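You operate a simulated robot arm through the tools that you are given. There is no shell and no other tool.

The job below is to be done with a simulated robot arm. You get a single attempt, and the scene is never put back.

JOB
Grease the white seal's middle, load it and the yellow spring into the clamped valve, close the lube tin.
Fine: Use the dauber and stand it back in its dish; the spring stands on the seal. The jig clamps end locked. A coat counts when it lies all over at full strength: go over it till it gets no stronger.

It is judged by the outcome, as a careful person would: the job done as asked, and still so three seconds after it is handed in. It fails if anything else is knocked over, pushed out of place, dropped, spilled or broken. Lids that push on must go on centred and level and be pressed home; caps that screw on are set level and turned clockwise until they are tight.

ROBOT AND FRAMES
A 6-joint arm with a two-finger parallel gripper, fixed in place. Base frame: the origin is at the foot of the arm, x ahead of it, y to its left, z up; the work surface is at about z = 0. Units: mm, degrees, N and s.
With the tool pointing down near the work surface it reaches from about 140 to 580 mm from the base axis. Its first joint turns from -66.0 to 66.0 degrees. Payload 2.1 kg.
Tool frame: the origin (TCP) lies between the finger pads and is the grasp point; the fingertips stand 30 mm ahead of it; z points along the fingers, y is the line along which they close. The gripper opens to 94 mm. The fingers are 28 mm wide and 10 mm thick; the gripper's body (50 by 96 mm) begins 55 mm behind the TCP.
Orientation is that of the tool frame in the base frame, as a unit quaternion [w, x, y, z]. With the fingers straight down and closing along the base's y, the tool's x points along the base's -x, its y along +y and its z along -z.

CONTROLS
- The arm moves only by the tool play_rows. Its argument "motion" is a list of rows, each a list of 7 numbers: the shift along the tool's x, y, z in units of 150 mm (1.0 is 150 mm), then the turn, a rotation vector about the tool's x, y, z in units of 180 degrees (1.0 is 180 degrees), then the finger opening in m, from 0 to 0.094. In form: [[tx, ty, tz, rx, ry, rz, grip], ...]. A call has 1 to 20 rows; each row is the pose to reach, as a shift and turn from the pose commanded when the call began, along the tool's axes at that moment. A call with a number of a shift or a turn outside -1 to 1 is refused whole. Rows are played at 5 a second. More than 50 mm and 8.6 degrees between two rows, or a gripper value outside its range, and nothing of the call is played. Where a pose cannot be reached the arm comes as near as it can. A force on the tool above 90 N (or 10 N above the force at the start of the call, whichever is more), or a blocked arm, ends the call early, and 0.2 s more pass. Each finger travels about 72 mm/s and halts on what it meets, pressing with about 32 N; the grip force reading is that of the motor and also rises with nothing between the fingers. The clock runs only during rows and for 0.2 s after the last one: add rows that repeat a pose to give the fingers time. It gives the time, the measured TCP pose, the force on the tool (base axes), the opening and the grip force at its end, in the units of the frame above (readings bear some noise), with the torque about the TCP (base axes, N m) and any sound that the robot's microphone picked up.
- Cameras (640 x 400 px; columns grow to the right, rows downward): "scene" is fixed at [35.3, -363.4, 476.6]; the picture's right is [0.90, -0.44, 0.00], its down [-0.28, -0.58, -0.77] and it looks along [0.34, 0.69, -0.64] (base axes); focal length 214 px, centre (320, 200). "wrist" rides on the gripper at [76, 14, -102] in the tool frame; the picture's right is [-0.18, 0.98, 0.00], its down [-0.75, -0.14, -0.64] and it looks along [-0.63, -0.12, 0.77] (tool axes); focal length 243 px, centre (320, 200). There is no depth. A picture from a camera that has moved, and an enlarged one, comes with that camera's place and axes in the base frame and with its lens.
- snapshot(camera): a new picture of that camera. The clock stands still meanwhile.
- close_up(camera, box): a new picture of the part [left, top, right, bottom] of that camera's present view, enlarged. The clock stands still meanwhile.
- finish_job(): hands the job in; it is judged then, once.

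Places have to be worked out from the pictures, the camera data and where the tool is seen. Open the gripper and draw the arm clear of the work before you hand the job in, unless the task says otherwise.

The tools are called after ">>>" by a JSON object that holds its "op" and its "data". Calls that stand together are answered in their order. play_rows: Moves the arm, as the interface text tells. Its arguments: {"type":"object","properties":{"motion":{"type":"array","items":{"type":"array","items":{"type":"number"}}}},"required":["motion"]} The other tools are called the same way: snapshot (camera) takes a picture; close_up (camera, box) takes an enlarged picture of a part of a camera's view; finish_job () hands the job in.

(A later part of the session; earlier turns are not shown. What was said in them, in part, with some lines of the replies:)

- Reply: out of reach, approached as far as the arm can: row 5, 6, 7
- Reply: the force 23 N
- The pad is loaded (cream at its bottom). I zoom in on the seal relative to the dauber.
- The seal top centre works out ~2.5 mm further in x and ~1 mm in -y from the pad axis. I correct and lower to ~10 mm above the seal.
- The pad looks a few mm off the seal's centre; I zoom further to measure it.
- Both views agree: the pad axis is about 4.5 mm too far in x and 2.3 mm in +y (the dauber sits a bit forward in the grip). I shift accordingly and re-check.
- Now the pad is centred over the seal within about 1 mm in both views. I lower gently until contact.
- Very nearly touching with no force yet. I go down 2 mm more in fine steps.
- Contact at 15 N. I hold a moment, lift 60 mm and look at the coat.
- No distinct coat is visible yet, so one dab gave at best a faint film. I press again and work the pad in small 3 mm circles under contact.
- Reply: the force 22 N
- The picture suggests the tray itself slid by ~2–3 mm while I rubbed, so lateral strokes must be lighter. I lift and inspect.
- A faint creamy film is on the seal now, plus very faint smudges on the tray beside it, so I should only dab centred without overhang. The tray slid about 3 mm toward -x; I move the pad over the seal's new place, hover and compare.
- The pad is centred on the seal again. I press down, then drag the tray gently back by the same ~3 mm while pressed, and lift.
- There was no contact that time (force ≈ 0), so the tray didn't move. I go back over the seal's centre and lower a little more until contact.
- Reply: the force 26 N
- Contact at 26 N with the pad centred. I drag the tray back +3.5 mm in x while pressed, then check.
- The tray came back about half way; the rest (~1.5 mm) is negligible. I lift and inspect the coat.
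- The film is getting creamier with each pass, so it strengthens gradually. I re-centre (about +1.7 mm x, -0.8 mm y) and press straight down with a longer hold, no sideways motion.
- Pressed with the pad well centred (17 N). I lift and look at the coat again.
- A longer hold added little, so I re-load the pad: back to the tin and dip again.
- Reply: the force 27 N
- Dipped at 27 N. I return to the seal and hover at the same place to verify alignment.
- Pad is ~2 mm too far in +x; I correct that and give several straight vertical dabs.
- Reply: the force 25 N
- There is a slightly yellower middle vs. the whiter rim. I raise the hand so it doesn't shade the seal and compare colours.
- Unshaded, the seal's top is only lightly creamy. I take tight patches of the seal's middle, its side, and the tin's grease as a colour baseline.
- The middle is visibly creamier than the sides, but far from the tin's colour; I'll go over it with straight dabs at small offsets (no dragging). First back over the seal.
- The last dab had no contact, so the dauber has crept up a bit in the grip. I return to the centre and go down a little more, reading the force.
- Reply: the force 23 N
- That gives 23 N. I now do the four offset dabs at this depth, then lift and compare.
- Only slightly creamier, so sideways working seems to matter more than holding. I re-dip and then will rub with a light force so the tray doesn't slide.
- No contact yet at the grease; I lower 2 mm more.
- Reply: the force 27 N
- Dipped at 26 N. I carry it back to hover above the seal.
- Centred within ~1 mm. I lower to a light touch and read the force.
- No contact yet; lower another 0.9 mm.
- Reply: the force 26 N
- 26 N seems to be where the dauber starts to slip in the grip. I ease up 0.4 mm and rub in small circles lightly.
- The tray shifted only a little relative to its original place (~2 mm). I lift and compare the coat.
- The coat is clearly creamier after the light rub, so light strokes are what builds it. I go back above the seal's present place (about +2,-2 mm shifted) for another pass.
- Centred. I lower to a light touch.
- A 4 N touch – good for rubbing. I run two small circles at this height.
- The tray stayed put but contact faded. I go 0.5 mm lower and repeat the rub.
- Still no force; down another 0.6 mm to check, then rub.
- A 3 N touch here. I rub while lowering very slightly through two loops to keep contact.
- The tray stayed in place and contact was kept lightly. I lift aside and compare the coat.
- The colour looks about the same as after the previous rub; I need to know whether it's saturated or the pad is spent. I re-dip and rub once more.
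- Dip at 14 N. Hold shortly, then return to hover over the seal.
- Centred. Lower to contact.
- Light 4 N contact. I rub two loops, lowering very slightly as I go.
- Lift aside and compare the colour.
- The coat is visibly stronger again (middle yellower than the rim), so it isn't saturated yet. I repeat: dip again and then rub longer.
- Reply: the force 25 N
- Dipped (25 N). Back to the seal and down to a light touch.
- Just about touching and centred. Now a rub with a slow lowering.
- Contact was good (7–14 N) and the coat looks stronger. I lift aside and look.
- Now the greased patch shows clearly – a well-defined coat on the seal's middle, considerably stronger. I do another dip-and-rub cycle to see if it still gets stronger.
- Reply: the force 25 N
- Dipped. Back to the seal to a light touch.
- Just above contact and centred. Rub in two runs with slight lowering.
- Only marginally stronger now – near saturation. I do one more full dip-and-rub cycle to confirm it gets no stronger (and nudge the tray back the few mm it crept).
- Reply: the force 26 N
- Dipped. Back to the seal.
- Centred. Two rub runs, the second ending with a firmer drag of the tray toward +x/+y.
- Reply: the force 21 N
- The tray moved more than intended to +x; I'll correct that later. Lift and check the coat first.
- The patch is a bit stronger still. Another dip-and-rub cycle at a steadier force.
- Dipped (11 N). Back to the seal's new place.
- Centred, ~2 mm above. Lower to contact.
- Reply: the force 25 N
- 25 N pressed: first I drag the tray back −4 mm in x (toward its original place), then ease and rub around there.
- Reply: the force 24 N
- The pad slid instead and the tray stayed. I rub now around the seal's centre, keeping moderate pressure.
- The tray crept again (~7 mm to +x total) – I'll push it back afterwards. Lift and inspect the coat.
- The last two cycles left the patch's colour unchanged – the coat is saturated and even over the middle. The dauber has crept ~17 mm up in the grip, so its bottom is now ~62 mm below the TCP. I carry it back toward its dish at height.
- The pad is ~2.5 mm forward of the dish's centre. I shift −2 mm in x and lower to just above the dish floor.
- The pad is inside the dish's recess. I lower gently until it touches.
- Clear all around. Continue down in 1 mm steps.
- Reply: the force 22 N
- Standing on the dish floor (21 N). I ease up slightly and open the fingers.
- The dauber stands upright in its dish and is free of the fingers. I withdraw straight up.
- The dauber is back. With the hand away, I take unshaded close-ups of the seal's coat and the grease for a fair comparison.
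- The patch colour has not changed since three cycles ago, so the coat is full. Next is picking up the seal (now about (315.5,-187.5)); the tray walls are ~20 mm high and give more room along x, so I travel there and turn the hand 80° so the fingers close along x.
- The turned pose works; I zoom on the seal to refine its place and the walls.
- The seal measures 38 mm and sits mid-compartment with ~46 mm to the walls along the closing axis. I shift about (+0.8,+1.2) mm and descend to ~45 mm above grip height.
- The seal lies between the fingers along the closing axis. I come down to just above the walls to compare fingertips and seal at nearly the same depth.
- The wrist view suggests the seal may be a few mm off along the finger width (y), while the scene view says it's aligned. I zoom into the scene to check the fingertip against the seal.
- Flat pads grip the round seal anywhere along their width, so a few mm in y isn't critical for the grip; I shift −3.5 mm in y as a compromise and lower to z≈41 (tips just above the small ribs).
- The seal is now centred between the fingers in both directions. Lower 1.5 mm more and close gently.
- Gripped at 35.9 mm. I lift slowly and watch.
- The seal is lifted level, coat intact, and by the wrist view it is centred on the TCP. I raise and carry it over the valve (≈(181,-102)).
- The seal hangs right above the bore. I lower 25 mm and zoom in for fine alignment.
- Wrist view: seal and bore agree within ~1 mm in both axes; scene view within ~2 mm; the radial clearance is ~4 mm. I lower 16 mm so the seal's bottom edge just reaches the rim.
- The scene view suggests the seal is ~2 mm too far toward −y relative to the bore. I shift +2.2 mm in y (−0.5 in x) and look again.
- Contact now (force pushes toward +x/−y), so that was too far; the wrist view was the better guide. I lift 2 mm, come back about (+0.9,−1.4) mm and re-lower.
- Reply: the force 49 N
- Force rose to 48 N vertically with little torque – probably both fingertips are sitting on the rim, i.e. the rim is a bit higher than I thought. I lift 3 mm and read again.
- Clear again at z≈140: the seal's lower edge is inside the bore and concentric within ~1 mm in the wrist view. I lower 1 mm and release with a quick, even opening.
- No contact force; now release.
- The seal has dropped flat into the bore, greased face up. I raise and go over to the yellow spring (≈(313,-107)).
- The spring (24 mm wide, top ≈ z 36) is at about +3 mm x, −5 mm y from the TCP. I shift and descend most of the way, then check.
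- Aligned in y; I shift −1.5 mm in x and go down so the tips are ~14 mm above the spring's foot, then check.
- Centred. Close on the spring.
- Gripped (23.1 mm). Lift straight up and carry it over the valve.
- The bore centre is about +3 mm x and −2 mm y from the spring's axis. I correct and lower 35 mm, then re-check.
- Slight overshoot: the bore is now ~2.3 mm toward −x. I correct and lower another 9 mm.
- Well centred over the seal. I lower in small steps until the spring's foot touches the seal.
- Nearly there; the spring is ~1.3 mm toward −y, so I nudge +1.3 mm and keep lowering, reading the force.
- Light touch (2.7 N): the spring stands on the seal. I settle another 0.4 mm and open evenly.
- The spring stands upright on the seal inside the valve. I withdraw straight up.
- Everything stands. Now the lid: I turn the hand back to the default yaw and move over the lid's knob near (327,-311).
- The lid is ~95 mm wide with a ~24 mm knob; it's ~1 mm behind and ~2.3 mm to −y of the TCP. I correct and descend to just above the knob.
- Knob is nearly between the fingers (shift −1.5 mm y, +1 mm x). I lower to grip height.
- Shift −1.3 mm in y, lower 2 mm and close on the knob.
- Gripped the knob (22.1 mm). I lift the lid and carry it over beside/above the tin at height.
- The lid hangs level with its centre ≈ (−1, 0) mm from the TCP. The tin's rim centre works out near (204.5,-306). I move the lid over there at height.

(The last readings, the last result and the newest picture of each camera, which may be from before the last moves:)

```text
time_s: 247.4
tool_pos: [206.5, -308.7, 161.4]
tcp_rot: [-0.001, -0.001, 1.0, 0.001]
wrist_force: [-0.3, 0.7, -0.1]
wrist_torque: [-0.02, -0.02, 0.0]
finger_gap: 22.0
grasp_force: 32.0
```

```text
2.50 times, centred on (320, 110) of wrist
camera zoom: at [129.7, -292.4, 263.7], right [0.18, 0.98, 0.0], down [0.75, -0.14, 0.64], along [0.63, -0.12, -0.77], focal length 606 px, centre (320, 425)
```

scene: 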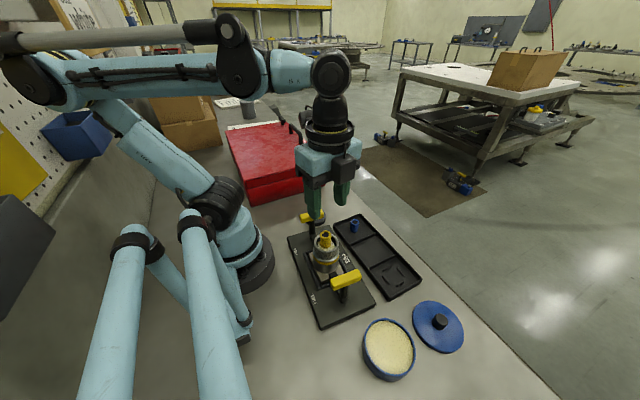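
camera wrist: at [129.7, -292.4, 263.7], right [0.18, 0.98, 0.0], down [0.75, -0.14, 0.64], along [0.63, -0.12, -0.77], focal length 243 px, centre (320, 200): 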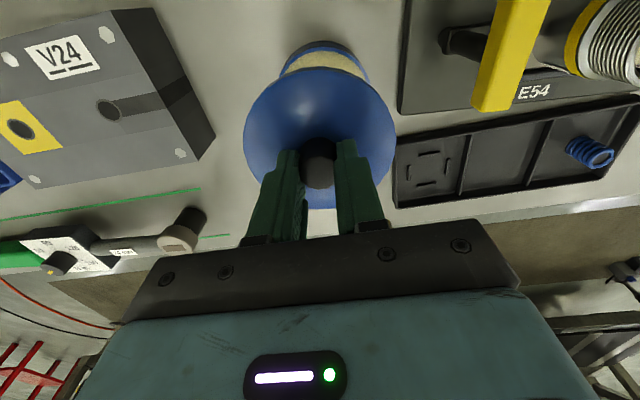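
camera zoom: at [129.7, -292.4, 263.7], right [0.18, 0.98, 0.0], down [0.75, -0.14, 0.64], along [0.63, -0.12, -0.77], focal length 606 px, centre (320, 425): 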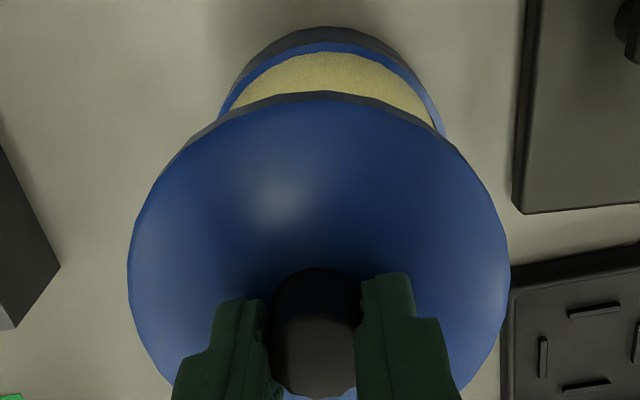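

The tin rim is aligned in x but the lid needs ≈ +2.8 mm in y. I correct and lower to ~15 mm above the rim.

>>> {"op": "play_rows", "data": {"motion": [[0, 0.009, 0.1, 0, 0, 0, 0.016], [0, 0.0187, 0.2, 0, 0, 0, 0.016], [0, 0.0187, 0.32, 0, 0, 0, 0.016], [0, 0.0187, 0.42, 0, 0, 0, 0.016], [0, 0.0187, 0.46, 0, 0, 0, 0.016], [0, 0.0187, 0.46, 0, 0, 0, 0.016]]}}

>>> {"op": "close_up", "data": {"camera": "scene", "box": [340, 290, 450, 399]}}

>>> {"op": "close_up", "data": {"camera": "wrist", "box": [230, 40, 410, 200]}}

```text
time_s: 248.8
tool_pos: [207.2, -302.6, 93.0]
tcp_rot: [-0.001, 0.0, 1.0, 0.001]
wrist_force: [-0.2, 0.4, -0.4]
wrist_torque: [0.0, -0.02, 0.01]
finger_gap: 21.8
grasp_force: 31.8
```

```text
3.67 times, centred on (395, 344) of scene
camera zoom: at [35.3, -363.4, 476.6], right [0.9, -0.44, 0.0], down [-0.28, -0.58, -0.77], along [0.34, 0.69, -0.64], focal length 787 px, centre (45, -330)
```

zoom: 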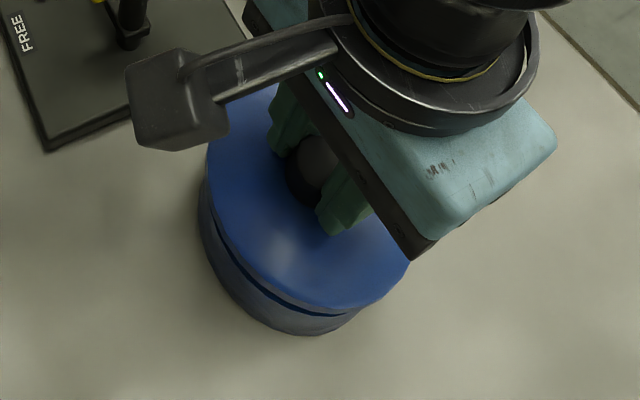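

```text
2.50 times, centred on (320, 120) of wrist
camera zoom: at [130.7, -287.2, 195.9], right [0.18, 0.98, 0.0], down [0.75, -0.14, 0.64], along [0.63, -0.12, -0.77], focal length 606 px, centre (320, 400)
```

zoom: 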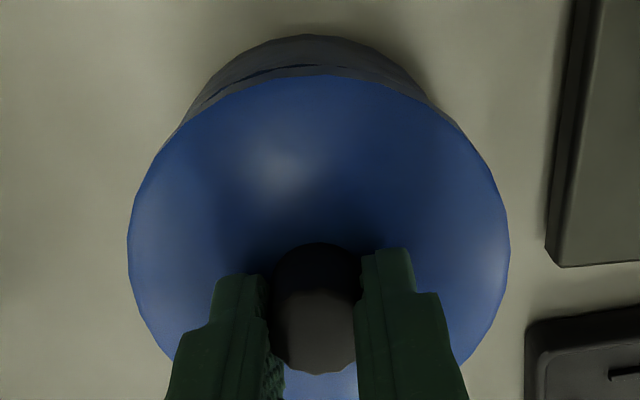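

The lid is now ~2.5 mm too far to +y (and ~0.7 mm +x) relative to the tin. I correct and lower 5 mm, then verify again.

>>> {"op": "play_rows", "data": {"motion": [[0.0047, -0.008, 0.01, 0, 0, 0, 0.016], [0.0047, -0.016, 0.033, 0, 0, 0, 0.016], [0.0047, -0.016, 0.033, 0, 0, 0, 0.016]]}}

>>> {"op": "close_up", "data": {"camera": "scene", "box": [340, 290, 450, 399]}}

>>> {"op": "close_up", "data": {"camera": "wrist", "box": [230, 40, 410, 200]}}

```text
time_s: 249.6
tool_pos: [205.4, -303.9, 89.2]
tcp_rot: [-0.001, 0.0, 1.0, 0.0]
wrist_force: [-0.3, -1.1, -0.2]
wrist_torque: [-0.01, 0.0, 0.02]
finger_gap: 21.8
grasp_force: 32.0
```

```text
3.67 times, centred on (395, 344) of scene
camera zoom: at [35.3, -363.4, 476.6], right [0.9, -0.44, 0.0], down [-0.28, -0.58, -0.77], along [0.34, 0.69, -0.64], focal length 787 px, centre (45, -330)
```

zoom: 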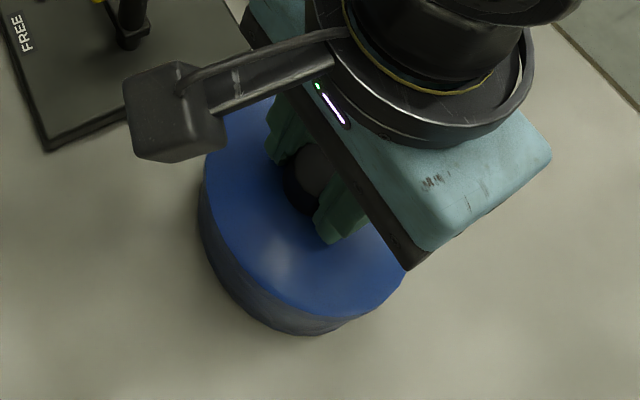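

```text
2.50 times, centred on (320, 120) of wrist
camera zoom: at [129.5, -288.5, 190.8], right [0.18, 0.98, 0.0], down [0.75, -0.14, 0.64], along [0.63, -0.12, -0.77], focal length 606 px, centre (320, 400)
```

zoom: 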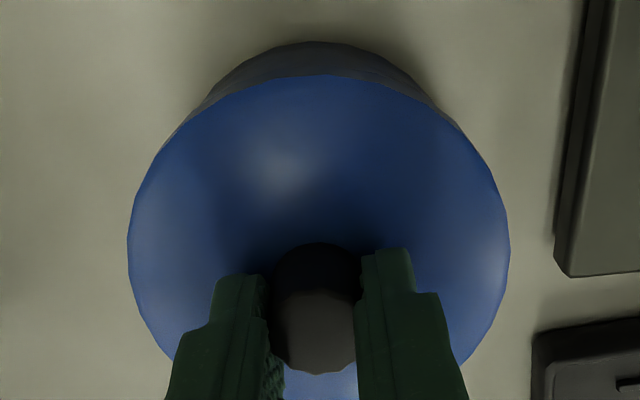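

Looks nearly concentric. I zoom into the left and front edges in the scene view to check the lid/tin overlap.

>>> {"op": "close_up", "data": {"camera": "scene", "box": [376, 330, 420, 378]}}

>>> {"op": "close_up", "data": {"camera": "wrist", "box": [265, 45, 375, 105]}}

```text
8.33 times, centred on (398, 354) of scene
camera zoom: at [35.3, -363.4, 476.6], right [0.9, -0.44, 0.0], down [-0.28, -0.58, -0.77], along [0.34, 0.69, -0.64], focal length 1787 px, centre (-330, -1083)
```

zoom: 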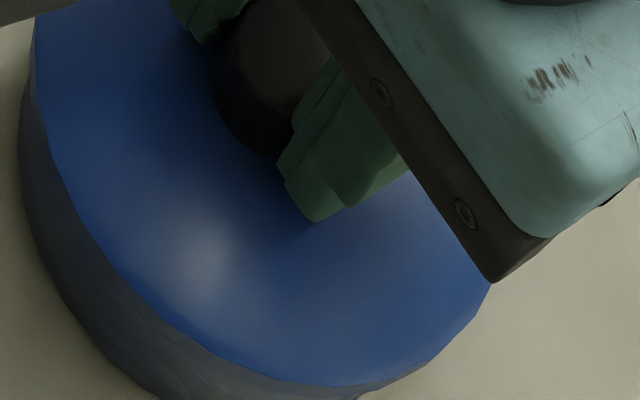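

```text
5.82 times, centred on (320, 75) of wrist
camera zoom: at [129.5, -288.5, 190.8], right [0.18, 0.98, 0.0], down [0.75, -0.14, 0.64], along [0.63, -0.12, -0.77], focal length 1412 px, centre (320, 927)
```

zoom: 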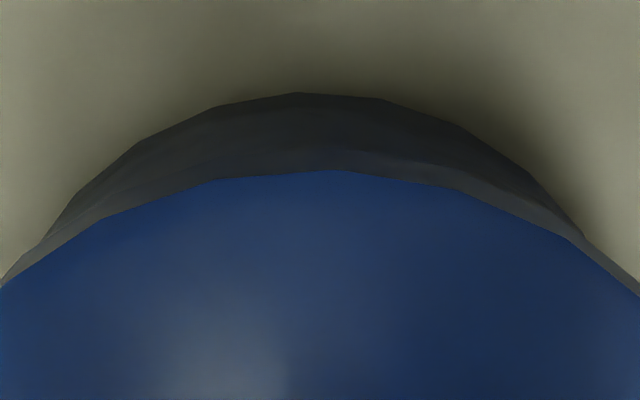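

Both views agree within ~1 mm. I lower in small steps watching the force for first contact.

>>> {"op": "play_rows", "data": {"motion": [[0, 0, 0.01, 0, 0, 0, 0.016], [0, 0, 0.02, 0, 0, 0, 0.016], [0, 0, 0.03, 0, 0, 0, 0.016], [0, 0, 0.03, 0, 0, 0, 0.016]]}}

>>> {"op": "close_up", "data": {"camera": "scene", "box": [370, 320, 430, 380]}}

>>> {"op": "close_up", "data": {"camera": "wrist", "box": [245, 45, 395, 135]}}

```text
time_s: 250.6
tool_pos: [206.2, -305.1, 83.2]
tcp_rot: [-0.001, 0.001, 1.0, 0.0]
wrist_force: [0.0, 0.7, -0.8]
wrist_torque: [-0.01, 0.01, 0.02]
finger_gap: 21.6
grasp_force: 32.2
```

```text
6.67 times, centred on (400, 350) of scene
camera zoom: at [35.3, -363.4, 476.6], right [0.9, -0.44, 0.0], down [-0.28, -0.58, -0.77], along [0.34, 0.69, -0.64], focal length 1430 px, centre (-213, -800)
```

zoom: 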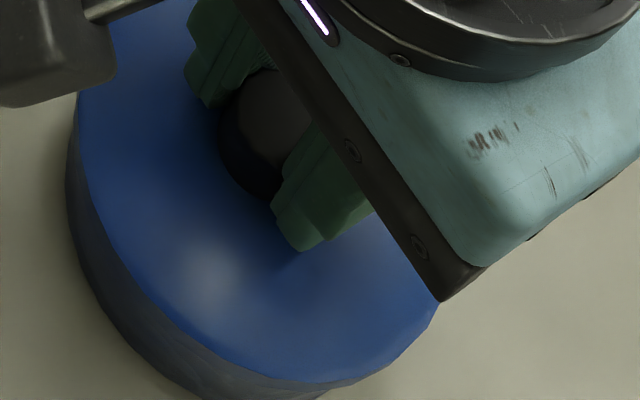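

```text
4.27 times, centred on (320, 90) of wrist
camera zoom: at [129.5, -289.1, 187.1], right [0.18, 0.98, 0.0], down [0.75, -0.14, 0.64], along [0.63, -0.12, -0.77], focal length 1035 px, centre (320, 669)
```

zoom: 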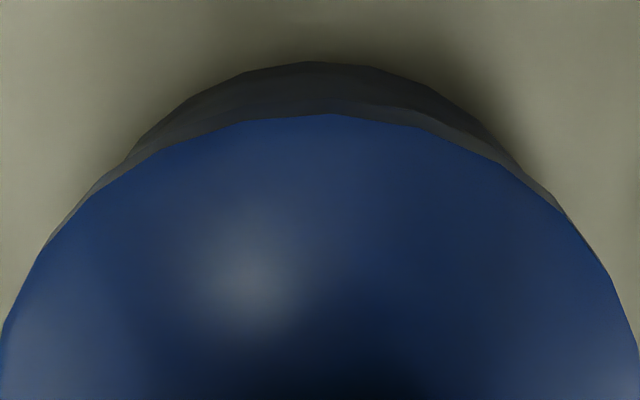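

No contact yet; keep lowering.

>>> {"op": "play_rows", "data": {"motion": [[0, 0, 0.01, 0, 0, 0, 0.016], [0, 0, 0.02, 0, 0, 0, 0.016], [0, 0, 0.03, 0, 0, 0, 0.016], [0, 0, 0.03, 0, 0, 0, 0.016]]}}

>>> {"op": "close_up", "data": {"camera": "scene", "box": [370, 320, 430, 380]}}

>>> {"op": "close_up", "data": {"camera": "wrist", "box": [245, 45, 395, 135]}}

```text
time_s: 251.6
tool_pos: [204.3, -304.4, 78.8]
tcp_rot: [0.0, 0.0, 1.0, 0.0]
wrist_force: [-0.6, 0.3, -0.1]
wrist_torque: [0.0, 0.02, 0.02]
finger_gap: 21.7
grasp_force: 31.8
```

```text
6.67 times, centred on (400, 350) of scene
camera zoom: at [35.3, -363.4, 476.6], right [0.9, -0.44, 0.0], down [-0.28, -0.58, -0.77], along [0.34, 0.69, -0.64], focal length 1430 px, centre (-213, -800)
```

zoom: 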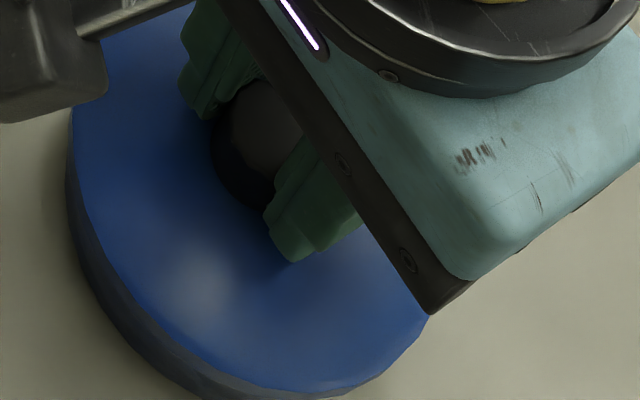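

```text
4.27 times, centred on (320, 90) of wrist
camera zoom: at [128.3, -289.5, 181.7], right [0.18, 0.98, 0.0], down [0.75, -0.14, 0.64], along [0.63, -0.12, -0.77], focal length 1035 px, centre (320, 669)
```

zoom: 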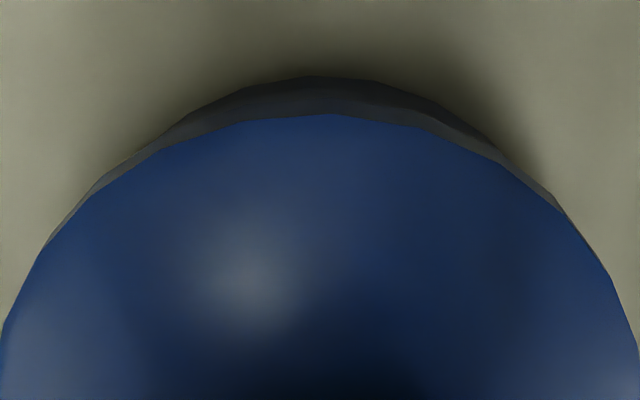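

Still free. Another 3 mm.

>>> {"op": "play_rows", "data": {"motion": [[0, 0, 0.007, 0, 0, 0, 0.016], [0, 0, 0.014, 0, 0, 0, 0.016], [0, 0, 0.02, 0, 0, 0, 0.016], [0, 0, 0.02, 0, 0, 0, 0.016]]}}

>>> {"op": "close_up", "data": {"camera": "scene", "box": [340, 290, 450, 399]}}

>>> {"op": "close_up", "data": {"camera": "wrist", "box": [245, 45, 395, 135]}}

```text
time_s: 252.6
tool_pos: [203.6, -305.4, 77.8]
tcp_rot: [0.0, 0.001, 1.0, 0.003]
wrist_force: [0.2, 13.4, 24.7]
wrist_torque: [0.45, 0.03, -0.02]
finger_gap: 21.8
grasp_force: 31.9
heard: snap
```

```text
3.67 times, centred on (395, 344) of scene
camera zoom: at [35.3, -363.3, 476.7], right [0.9, -0.44, 0.0], down [-0.28, -0.58, -0.77], along [0.34, 0.69, -0.64], focal length 787 px, centre (45, -330)
```

zoom: 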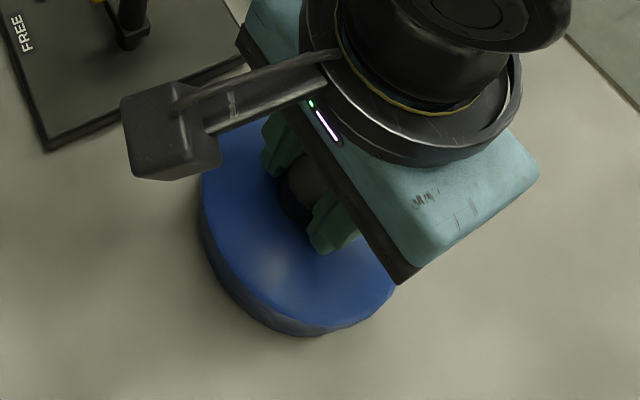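

```text
4.27 times, centred on (320, 90) of wrist
camera zoom: at [128.6, -289.9, 179.5], right [0.18, 0.98, 0.0], down [0.75, -0.14, 0.64], along [0.63, -0.11, -0.77], focal length 1035 px, centre (320, 669)
```

zoom: 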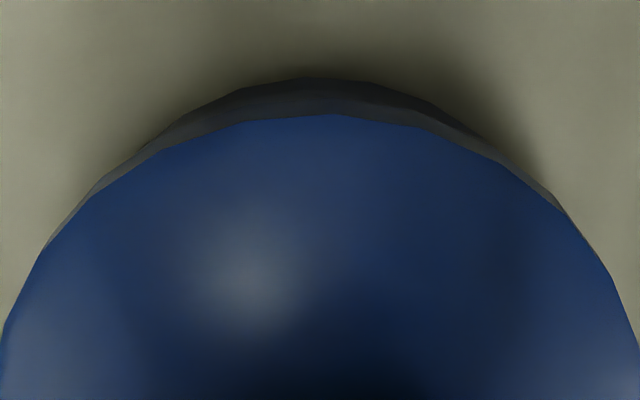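

A snap was heard – the lid went on. I release the knob and inspect whether it's level and home.

>>> {"op": "play_rows", "data": {"motion": [[0, 0, 0, 0, 0, 0, 0.016], [0, 0, 0, 0, 0, 0, 0.026], [0, 0, 0, 0, 0, 0, 0.036], [0, 0, 0, 0, 0, 0, 0.046], [0, 0, 0, 0, 0, 0, 0.05], [0, 0, 0, 0, 0, 0, 0.05]]}}

>>> {"op": "play_rows", "data": {"motion": [[0, 0, -0.05, 0, 0, 0, 0.05], [0, 0, -0.15, 0, 0, 0, 0.05], [0, 0, -0.3, 0, 0, 0, 0.05], [-0.15, 0.1, -0.5, 0, 0, 0, 0.05], [-0.35, 0.25, -0.7, 0, 0, 0, 0.05], [-0.55, 0.4, -0.9, 0, 0, 0, 0.05], [-0.75, 0.6, -0.95, 0, 0, 0, 0.05], [-0.75, 0.6, -0.95, 0, 0, 0, 0.05]]}}

>>> {"op": "close_up", "data": {"camera": "scene", "box": [340, 290, 450, 399]}}

>>> {"op": "snapshot", "data": {"camera": "scene"}}

>>> {"op": "snapshot", "data": {"camera": "wrist"}}

```text
time_s: 254.0
tool_pos: [204.8, -306.3, 76.0]
tcp_rot: [0.0, 0.001, 1.0, 0.0]
wrist_force: [0.1, 0.0, -0.9]
wrist_torque: [-0.04, -0.03, 0.0]
finger_gap: 50.2
grasp_force: 0.1
```

```text
time_s: 255.8
tool_pos: [319.1, -216.8, 215.6]
tcp_rot: [-0.001, 0.001, 1.0, -0.001]
wrist_force: [-0.4, -0.2, 0.5]
wrist_torque: [0.0, 0.0, 0.03]
finger_gap: 50.0
grasp_force: 0.1
```

```text
3.67 times, centred on (395, 344) of scene
camera zoom: at [35.3, -363.3, 476.6], right [0.9, -0.44, 0.0], down [-0.28, -0.58, -0.77], along [0.34, 0.69, -0.64], focal length 787 px, centre (45, -330)
```

zoom: 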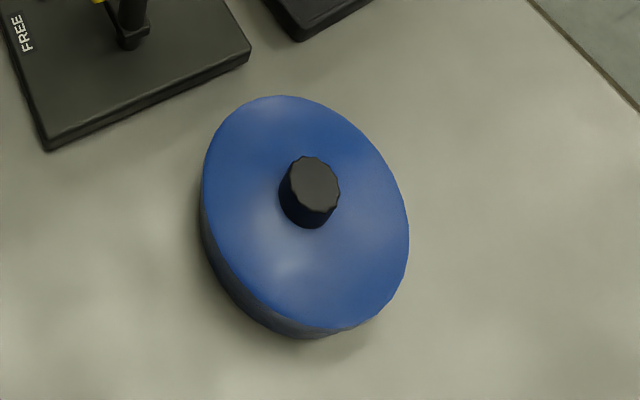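

```text
taken
```

scene: 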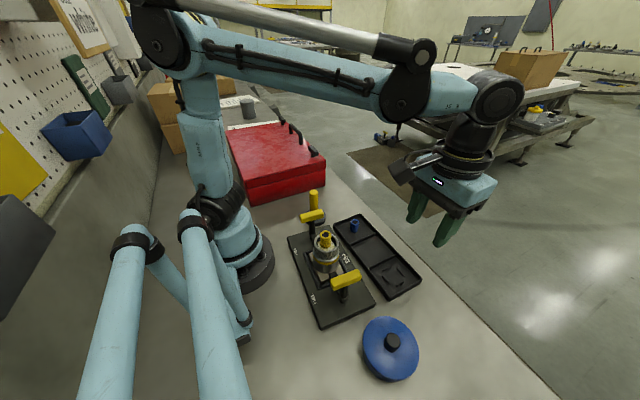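

```text
taken
camera wrist: at [242.1, -199.7, 318.3], right [0.19, 0.98, 0.0], down [0.75, -0.14, 0.64], along [0.63, -0.12, -0.77], focal length 243 px, centre (320, 200)
```

wrist: 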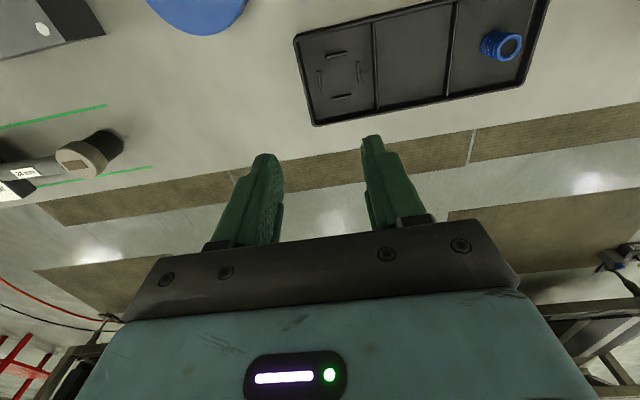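

The lid is on. I zoom in from the scene to check it's level and evenly down all round.

>>> {"op": "close_up", "data": {"camera": "scene", "box": [355, 310, 425, 390]}}

>>> {"op": "close_up", "data": {"camera": "scene", "box": [355, 340, 405, 388]}}

>>> {"op": "close_up", "data": {"camera": "wrist", "box": [130, 0, 270, 60]}}

```text
5.00 times, centred on (390, 350) of scene
camera zoom: at [35.3, -363.3, 476.6], right [0.9, -0.44, 0.0], down [-0.28, -0.58, -0.77], along [0.34, 0.69, -0.64], focal length 1072 px, centre (-30, -550)
```

zoom: 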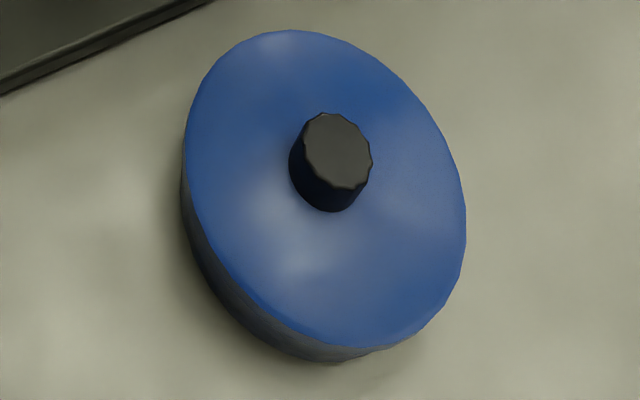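

```text
8.33 times, centred on (380, 364) of scene
camera zoom: at [35.3, -363.3, 476.6], right [0.9, -0.44, 0.0], down [-0.28, -0.58, -0.77], along [0.34, 0.69, -0.64], focal length 1787 px, centre (-180, -1167)
```

zoom: 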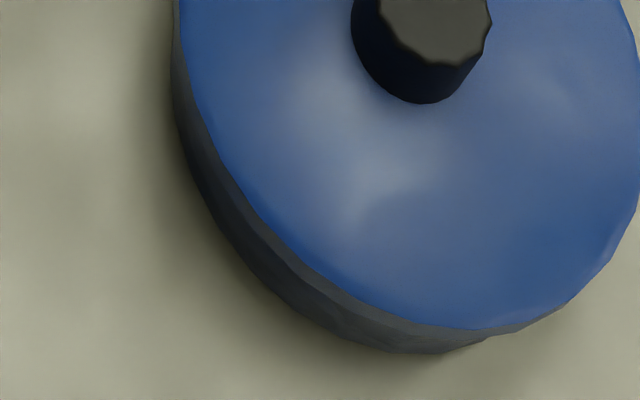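

```text
4.57 times, centred on (200, 30) of wrist
camera zoom: at [242.1, -199.7, 318.3], right [0.19, 0.98, 0.0], down [0.75, -0.14, 0.64], along [0.63, -0.12, -0.77], focal length 1109 px, centre (869, 977)
```

zoom: 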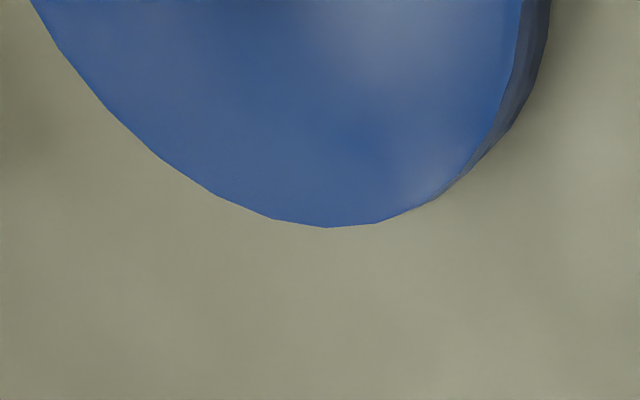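

The outline fits a level, concentric lid. To be sure it is fully home, I'll press gently on top of the knob with closed fingers. First I return above the knob.

>>> {"op": "play_rows", "data": {"motion": [[0.15, -0.12, 0, 0, 0, 0, 0.03], [0.3, -0.24, 0.05, 0, 0, 0, 0.01], [0.45, -0.36, 0.1, 0, 0, 0, 0], [0.6, -0.48, 0.2, 0, 0, 0, 0], [0.75, -0.6, 0.35, 0, 0, 0, 0], [0.75, -0.6, 0.5, 0, 0, 0, 0], [0.75, -0.6, 0.65, 0, 0, 0, 0], [0.75, -0.6, 0.73, 0, 0, 0, 0], [0.75, -0.6, 0.73, 0, 0, 0, 0]]}}

>>> {"op": "close_up", "data": {"camera": "wrist", "box": [220, 40, 420, 220]}}

>>> {"op": "close_up", "data": {"camera": "scene", "box": [340, 270, 450, 390]}}

```text
time_s: 257.8
tool_pos: [204.4, -305.1, 108.8]
tcp_rot: [-0.001, 0.0, 1.0, 0.001]
wrist_force: [0.6, -0.2, 0.5]
wrist_torque: [-0.02, 0.0, -0.03]
finger_gap: 0.0
grasp_force: 32.0
```

```text
2.22 times, centred on (320, 130) of wrist
camera zoom: at [128.7, -289.0, 211.6], right [0.18, 0.98, 0.0], down [0.75, -0.14, 0.64], along [0.63, -0.12, -0.77], focal length 539 px, centre (320, 356)
```

zoom: 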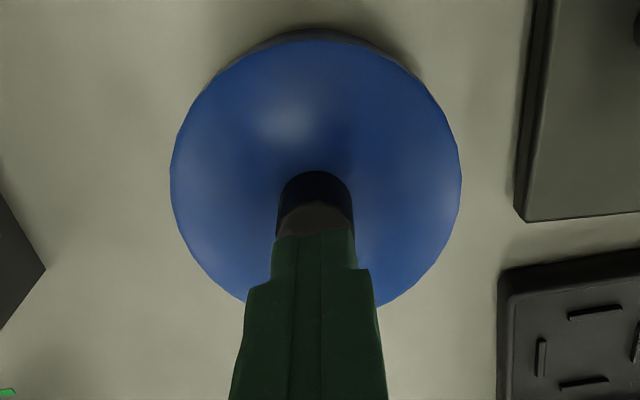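

```text
3.33 times, centred on (395, 330) of scene
camera zoom: at [35.3, -363.4, 476.6], right [0.9, -0.44, 0.0], down [-0.28, -0.58, -0.77], along [0.34, 0.69, -0.64], focal length 715 px, centre (70, -233)
```

zoom: 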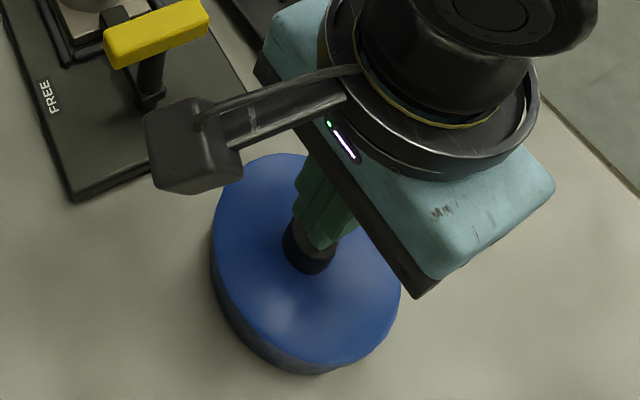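

Centred over the knob. I lower until the fingertips touch it.

>>> {"op": "play_rows", "data": {"motion": [[0, 0, 0.04, 0, 0, 0, 0], [0, 0, 0.08, 0, 0, 0, 0], [0, 0, 0.1, 0, 0, 0, 0], [0, 0, 0.1, 0, 0, 0, 0]]}}

>>> {"op": "close_up", "data": {"camera": "scene", "box": [365, 310, 425, 370]}}

```text
time_s: 258.8
tool_pos: [206.0, -306.5, 95.2]
tcp_rot: [-0.001, 0.001, 1.0, 0.0]
wrist_force: [-4.9, 1.0, 85.2]
wrist_torque: [0.11, 0.32, 0.03]
finger_gap: 0.0
grasp_force: 32.6
```

```text
6.67 times, centred on (395, 340) of scene
camera zoom: at [35.1, -363.1, 476.9], right [0.9, -0.44, 0.0], down [-0.28, -0.58, -0.77], along [0.34, 0.69, -0.64], focal length 1430 px, centre (-180, -733)
```

zoom: 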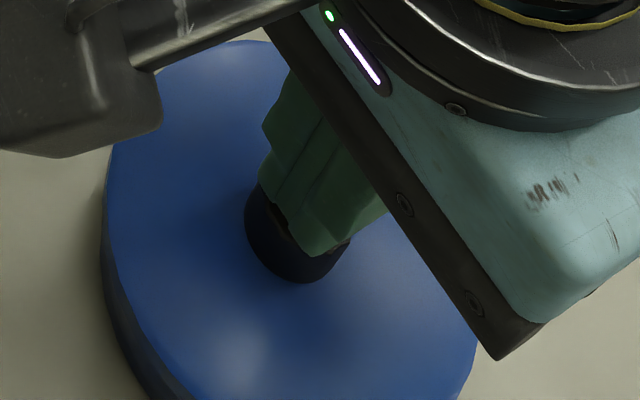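

85 N on the knob and no further movement or sound – the lid is firmly home. I back off straight up.

>>> {"op": "play_rows", "data": {"motion": [[0, 0, -0.05, 0, 0, 0, 0], [0, 0, -0.15, 0, 0, 0, 0], [0, 0, -0.35, 0, 0, 0, 0], [-0.1, 0.1, -0.6, 0, 0, 0, 0], [-0.25, 0.25, -0.8, 0, 0, 0, 0], [-0.4, 0.4, -0.9, 0, 0, 0, 0], [-0.55, 0.55, -0.9, 0, 0, 0, 0], [-0.7, 0.7, -0.9, 0, 0, 0, 0], [-0.7, 0.7, -0.9, 0, 0, 0, 0]]}}

>>> {"op": "close_up", "data": {"camera": "scene", "box": [355, 310, 425, 390]}}

>>> {"op": "close_up", "data": {"camera": "scene", "box": [270, 180, 480, 390]}}

>>> {"op": "snapshot", "data": {"camera": "wrist"}}

```text
time_s: 260.8
tool_pos: [310.3, -202.9, 228.7]
tcp_rot: [-0.001, 0.001, 1.0, 0.0]
wrist_force: [-0.2, 0.2, -0.1]
wrist_torque: [0.01, 0.01, 0.01]
finger_gap: 0.1
grasp_force: 31.6
```

```text
5.00 times, centred on (390, 350) of scene
camera zoom: at [35.3, -363.3, 476.6], right [0.9, -0.44, 0.0], down [-0.28, -0.58, -0.77], along [0.34, 0.69, -0.64], focal length 1072 px, centre (-30, -550)
```

zoom: 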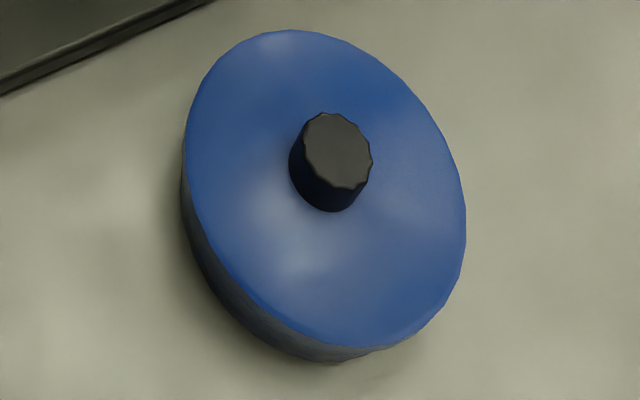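

```text
1.90 times, centred on (375, 285) of scene
camera zoom: at [35.3, -363.3, 476.6], right [0.9, -0.44, 0.0], down [-0.28, -0.58, -0.77], along [0.34, 0.69, -0.64], focal length 408 px, centre (215, 38)
```

zoom: 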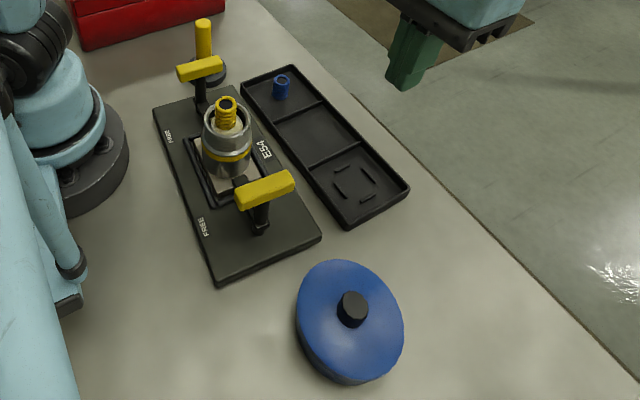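

```text
taken
camera wrist: at [233.4, -186.1, 331.7], right [0.18, 0.98, 0.0], down [0.75, -0.14, 0.64], along [0.63, -0.12, -0.77], focal length 243 px, centre (320, 200)
```

wrist: 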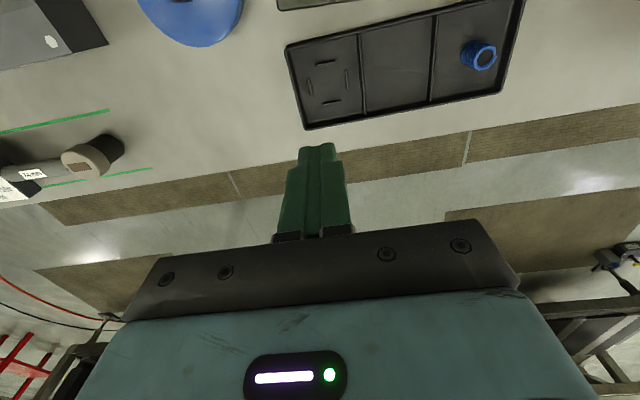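

The lid is on and level. The tray has been dragged ~7 mm toward +x during the greasing; I'll push it gently back. I move beyond its far wall with closed fingers.

>>> {"op": "play_rows", "data": {"motion": [[-0.1, 0.13, 0, 0, 0, 0, 0], [-0.2, 0.26, 0.05, 0, 0, 0, 0], [-0.3, 0.39, 0.15, 0, 0, 0, 0], [-0.4, 0.52, 0.3, 0, 0, 0, 0], [-0.478, 0.638, 0.45, 0, 0, 0, 0], [-0.478, 0.638, 0.6, 0, 0, 0, 0], [-0.478, 0.638, 0.747, 0, 0, 0, 0], [-0.478, 0.638, 0.747, 0, 0, 0, 0]]}}

>>> {"op": "snapshot", "data": {"camera": "wrist"}}

>>> {"op": "close_up", "data": {"camera": "scene", "box": [320, 180, 440, 300]}}

```text
time_s: 262.6
tool_pos: [382.6, -103.4, 114.2]
tcp_rot: [-0.001, 0.0, 1.0, 0.0]
wrist_force: [0.0, -0.3, 0.1]
wrist_torque: [-0.05, -0.02, 0.02]
finger_gap: 0.0
grasp_force: 32.1
```

```text
taken
camera wrist: at [306.1, -88.5, 218.2], right [0.18, 0.98, 0.0], down [0.75, -0.14, 0.64], along [0.63, -0.12, -0.77], focal length 243 px, centre (320, 200)
```

wrist: 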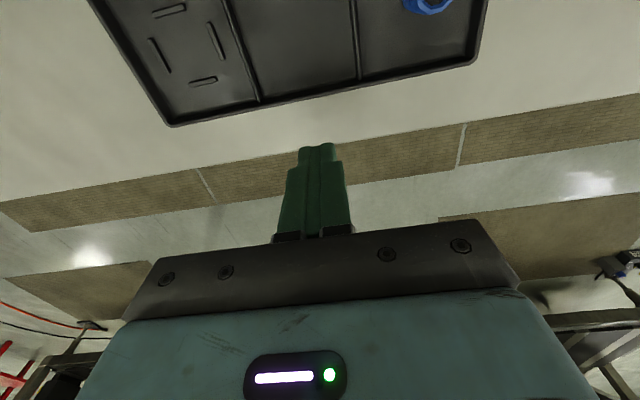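

```text
3.33 times, centred on (380, 240) of scene
camera zoom: at [35.3, -363.4, 476.6], right [0.9, -0.44, 0.0], down [-0.28, -0.58, -0.77], along [0.34, 0.69, -0.64], focal length 715 px, centre (120, 67)
```

zoom: 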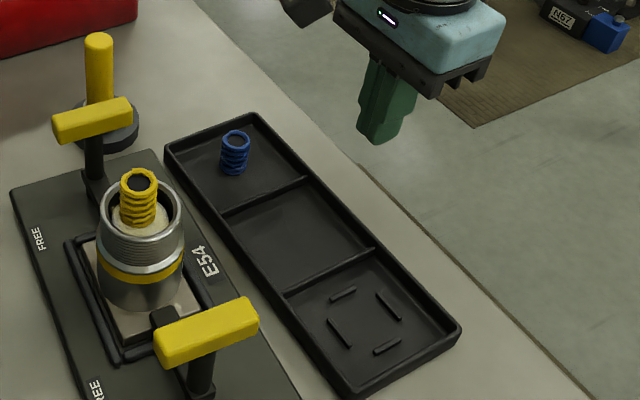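

The far wall is at x≈363.6 (7.5 mm beyond its original place). I go 3 mm further out, descend to z≈39 outside the wall, then look.

>>> {"op": "play_rows", "data": {"motion": [[-0.02, 0, 0.1, 0, 0, 0, 0], [-0.02, 0, 0.2, 0, 0, 0, 0], [-0.02, 0, 0.3, 0, 0, 0, 0], [-0.02, 0, 0.4, 0, 0, 0, 0], [-0.02, 0, 0.47, 0, 0, 0, 0], [-0.02, 0, 0.49, 0, 0, 0, 0], [-0.02, 0, 0.49, 0, 0, 0, 0]]}}

>>> {"op": "close_up", "data": {"camera": "wrist", "box": [220, 60, 420, 220]}}

>>> {"op": "close_up", "data": {"camera": "scene", "box": [360, 200, 440, 280]}}

```text
time_s: 264.2
tool_pos: [382.9, -103.0, 43.5]
tcp_rot: [-0.001, 0.0, 1.0, 0.0]
wrist_force: [-0.2, 0.3, 0.5]
wrist_torque: [-0.02, 0.0, 0.01]
finger_gap: 0.0
grasp_force: 32.0
```

```text
2.50 times, centred on (320, 140) of wrist
camera zoom: at [308.2, -88.1, 147.0], right [0.18, 0.98, 0.0], down [0.75, -0.14, 0.64], along [0.63, -0.12, -0.77], focal length 606 px, centre (320, 350)
```

zoom: 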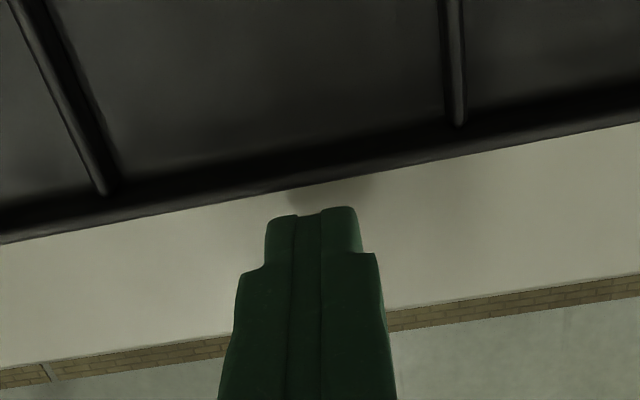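

```text
5.00 times, centred on (400, 240) of scene
camera zoom: at [35.3, -363.4, 476.6], right [0.9, -0.44, 0.0], down [-0.28, -0.58, -0.77], along [0.34, 0.69, -0.64], focal length 1072 px, centre (-80, 0)
```

zoom: 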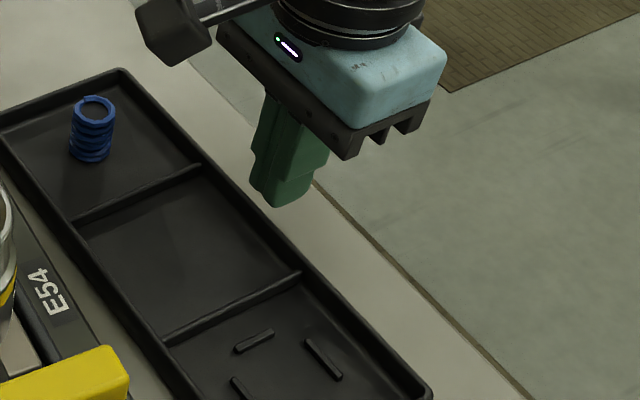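

There's about an 8 mm gap to the wall. I lower a little, approach 6 mm, then push slowly.

>>> {"op": "play_rows", "data": {"motion": [[0, 0, 0.015, 0, 0, 0, 0], [0, 0, 0.03, 0, 0, 0, 0], [0.013, 0, 0.03, 0, 0, 0, 0], [0.026, 0, 0.03, 0, 0, 0, 0], [0.04, 0, 0.03, 0, 0, 0, 0], [0.04, 0, 0.03, 0, 0, 0, 0]]}}

>>> {"op": "close_up", "data": {"camera": "wrist", "box": [220, 60, 420, 220]}}

>>> {"op": "close_up", "data": {"camera": "scene", "box": [375, 250, 415, 290]}}

```text
time_s: 265.6
tool_pos: [377.7, -105.1, 40.2]
tcp_rot: [-0.001, -0.001, 1.0, 0.0]
wrist_force: [1.0, 0.2, -0.1]
wrist_torque: [0.02, -0.07, -0.01]
finger_gap: 0.2
grasp_force: 31.4
```

```text
2.50 times, centred on (320, 140) of wrist
camera zoom: at [302.2, -89.6, 141.8], right [0.18, 0.98, 0.0], down [0.75, -0.14, 0.64], along [0.63, -0.12, -0.77], focal length 606 px, centre (320, 350)
```

zoom: 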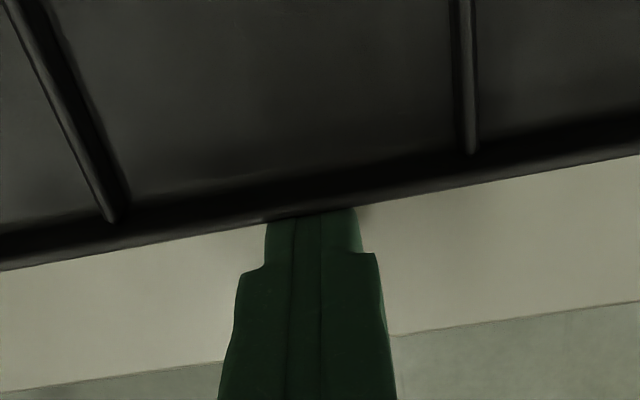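

```text
10.00 times, centred on (395, 270) of scene
camera zoom: at [35.3, -363.4, 476.6], right [0.9, -0.44, 0.0], down [-0.28, -0.58, -0.77], along [0.34, 0.69, -0.64], focal length 2145 px, centre (-430, -500)
```

zoom: 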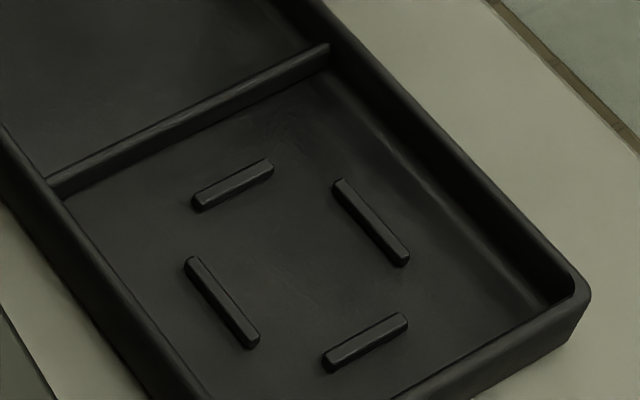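

Just in contact. I push the tray 6 mm toward −x at a slow 1 mm per step.

>>> {"op": "play_rows", "data": {"motion": [[0.006, 0, 0, 0, 0, 0, 0], [0.012, 0, 0, 0, 0, 0, 0], [0.018, 0, 0, 0, 0, 0, 0], [0.024, 0, 0, 0, 0, 0, 0], [0.03, 0, 0, 0, 0, 0, 0], [0.036, 0, 0, 0, 0, 0, 0], [0.04, 0, 0, 0, 0, 0, 0], [0.04, 0, 0, 0, 0, 0, 0]]}}

>>> {"op": "close_up", "data": {"camera": "scene", "box": [375, 250, 415, 290]}}

>>> {"op": "close_up", "data": {"camera": "scene", "box": [270, 180, 480, 390]}}

```text
time_s: 267.4
tool_pos: [371.8, -104.7, 39.8]
tcp_rot: [0.0, 0.0, 1.0, 0.0]
wrist_force: [0.4, 0.4, -0.3]
wrist_torque: [0.02, -0.02, 0.02]
finger_gap: 0.0
grasp_force: 32.7
```

```text
10.00 times, centred on (395, 270) of scene
camera zoom: at [35.3, -363.4, 476.6], right [0.9, -0.44, 0.0], down [-0.28, -0.58, -0.77], along [0.34, 0.69, -0.64], focal length 2145 px, centre (-430, -500)
```

zoom: 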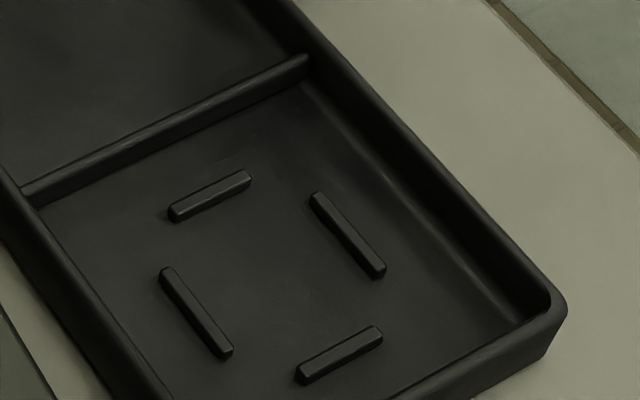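

```text
1.90 times, centred on (375, 285) of scene
camera zoom: at [35.3, -363.4, 476.6], right [0.9, -0.44, 0.0], down [-0.28, -0.58, -0.77], along [0.34, 0.69, -0.64], focal length 408 px, centre (215, 38)
```

zoom: 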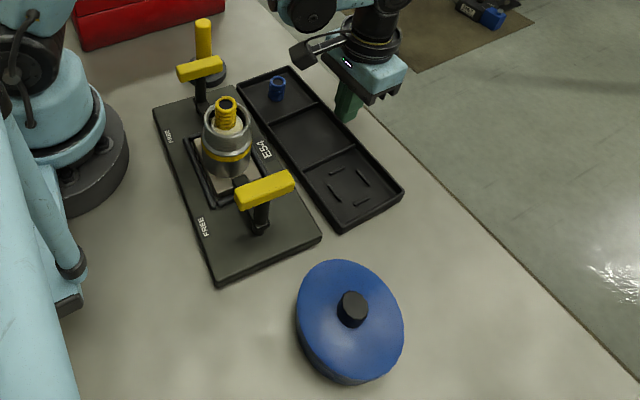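

The tray is back to its original place within ~1.5 mm, blue spring still standing. I retreat outward and up to a clear pose, opening the gripper.

>>> {"op": "play_rows", "data": {"motion": [[-0.04, 0, 0, 0, 0, 0, 0], [-0.08, 0, -0.03, 0, 0, 0, 0], [-0.08, 0, -0.2, 0, 0, 0, 0], [-0.08, 0, -0.45, 0, 0, 0, 0.02], [-0.08, 0, -0.7, 0, 0, 0, 0.05], [-0.08, 0, -0.95, 0, 0, 0, 0.08], [-0.08, 0, -1.0, 0, 0, 0, 0.09], [-0.08, 0, -1.0, 0, 0, 0, 0.09]]}}

>>> {"op": "play_rows", "data": {"motion": [[0.1, 0.02, -0.2, 0, 0, 0, 0.09], [0.2, 0.05, -0.4, 0, 0, 0, 0.09], [0.35, 0.1, -0.6, 0, 0, 0, 0.09], [0.5, 0.1, -0.8, 0, 0, 0, 0.09], [0.6, 0.1, -0.95, 0, 0, 0, 0.09], [0.6, 0.1, -0.95, 0, 0, 0, 0.09]]}}

>>> {"op": "snapshot", "data": {"camera": "scene"}}

>>> {"op": "snapshot", "data": {"camera": "wrist"}}

>>> {"op": "close_up", "data": {"camera": "scene", "box": [280, 180, 440, 330]}}

>>> {"op": "close_up", "data": {"camera": "scene", "box": [300, 215, 356, 265]}}

>>> {"op": "close_up", "data": {"camera": "scene", "box": [290, 180, 345, 235]}}

```text
time_s: 269.2
tool_pos: [385.4, -104.0, 188.9]
tcp_rot: [-0.001, 0.0, 1.0, 0.0]
wrist_force: [-0.4, 0.9, -1.1]
wrist_torque: [-0.02, -0.02, -0.03]
finger_gap: 89.8
grasp_force: 0.1
```

```text
time_s: 270.6
tool_pos: [291.2, -91.0, 331.4]
tcp_rot: [0.0, -0.001, 1.0, 0.0]
wrist_force: [0.1, 0.0, 0.1]
wrist_torque: [0.01, 0.02, 0.02]
finger_gap: 89.9
grasp_force: 0.2
```

```text
taken
```

scene: 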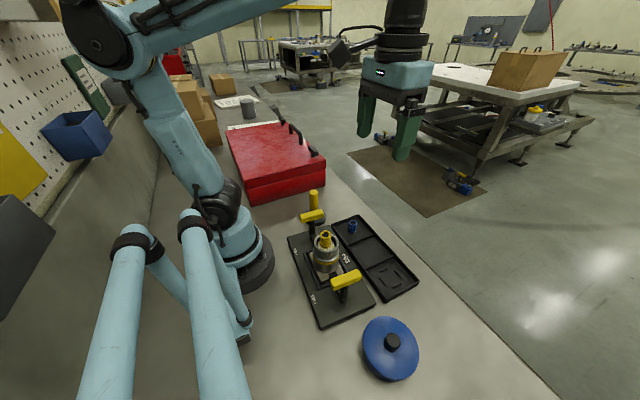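

```text
taken
camera wrist: at [215.3, -74.4, 433.7], right [0.18, 0.98, 0.0], down [0.75, -0.14, 0.64], along [0.63, -0.12, -0.77], focal length 243 px, centre (320, 200)
```

wrist: 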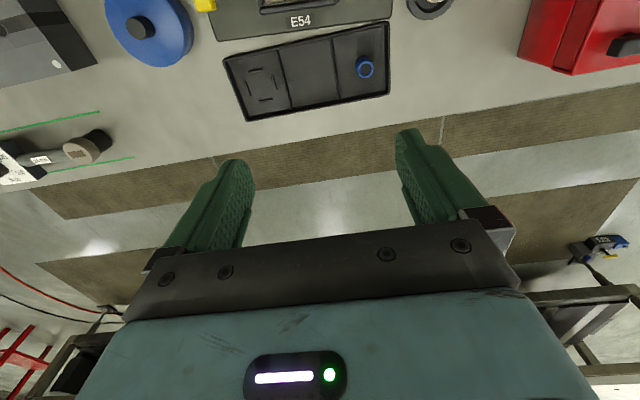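

```text
2.67 times, centred on (360, 255) of scene
camera zoom: at [35.3, -363.4, 476.6], right [0.9, -0.44, 0.0], down [-0.28, -0.58, -0.77], along [0.34, 0.69, -0.64], focal length 572 px, centre (213, 53)
```

zoom: 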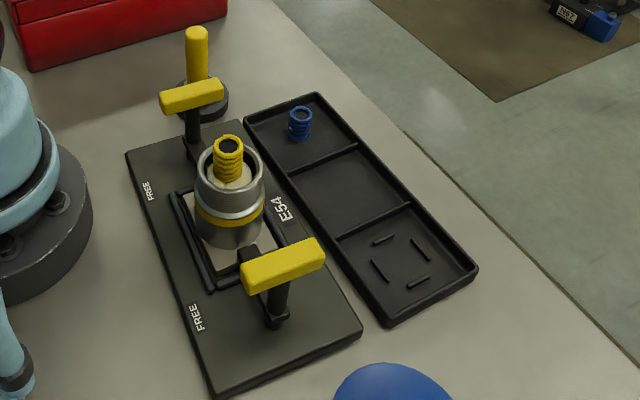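

```text
8.00 times, centred on (328, 240) of scene
camera zoom: at [35.3, -363.4, 476.6], right [0.9, -0.44, 0.0], down [-0.28, -0.58, -0.77], along [0.34, 0.69, -0.64], focal length 1716 px, centre (256, -120)
```

zoom: 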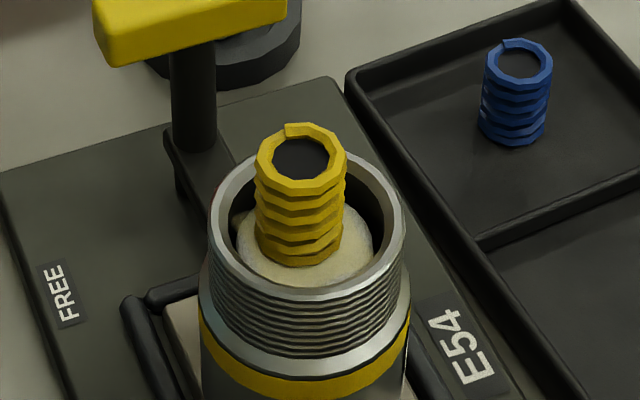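

```text
7.27 times, centred on (318, 208) of scene
camera zoom: at [35.3, -363.4, 476.6], right [0.9, -0.44, 0.0], down [-0.28, -0.58, -0.77], along [0.34, 0.69, -0.64], focal length 1560 px, centre (338, 146)
```

zoom: 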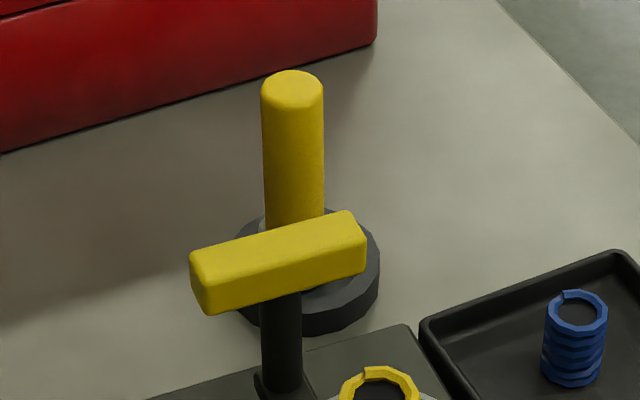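

Final check: the spring stands upright on the greased seal in the valve, both clamps are still locked, the dauber stands in its dish, the tin is closed level, and the tray is back in place. The gripper is open and clear, so I hand the job in.

>>> {"op": "finish_job", "data": {}}

```text
The job is handed in.
```

I've handed the job in. The greased seal and the yellow spring are in the valve, and the lube tin is closed.

- **Grease:** I greased the seal's middle with the dauber over several dips and rubs. I stopped when the last cycles showed no further change in colour. I judged full strength by colour alone.
- **Seal and spring:** The seal lies flat in the bore with its greased face up. It dropped an estimated 14 mm into the bore when released, because the fingers don't fit inside. The spring stands upright on it, roughly central.
- **Clamps:** I didn't touch either one. Both arms still point onto the valve, as they did at the start.
- **Lid:** It snapped on. An 85 N press on the knob moved it no further, and it looks level and centred.
- **Dauber:** It stands upright in its dish.
- **Tray:** Greasing dragged it about 7 mm out of place. I pushed it back to within about 1.5 mm by the camera. The blue spring in it stayed standing.

The gripper was open and clear when I handed in.
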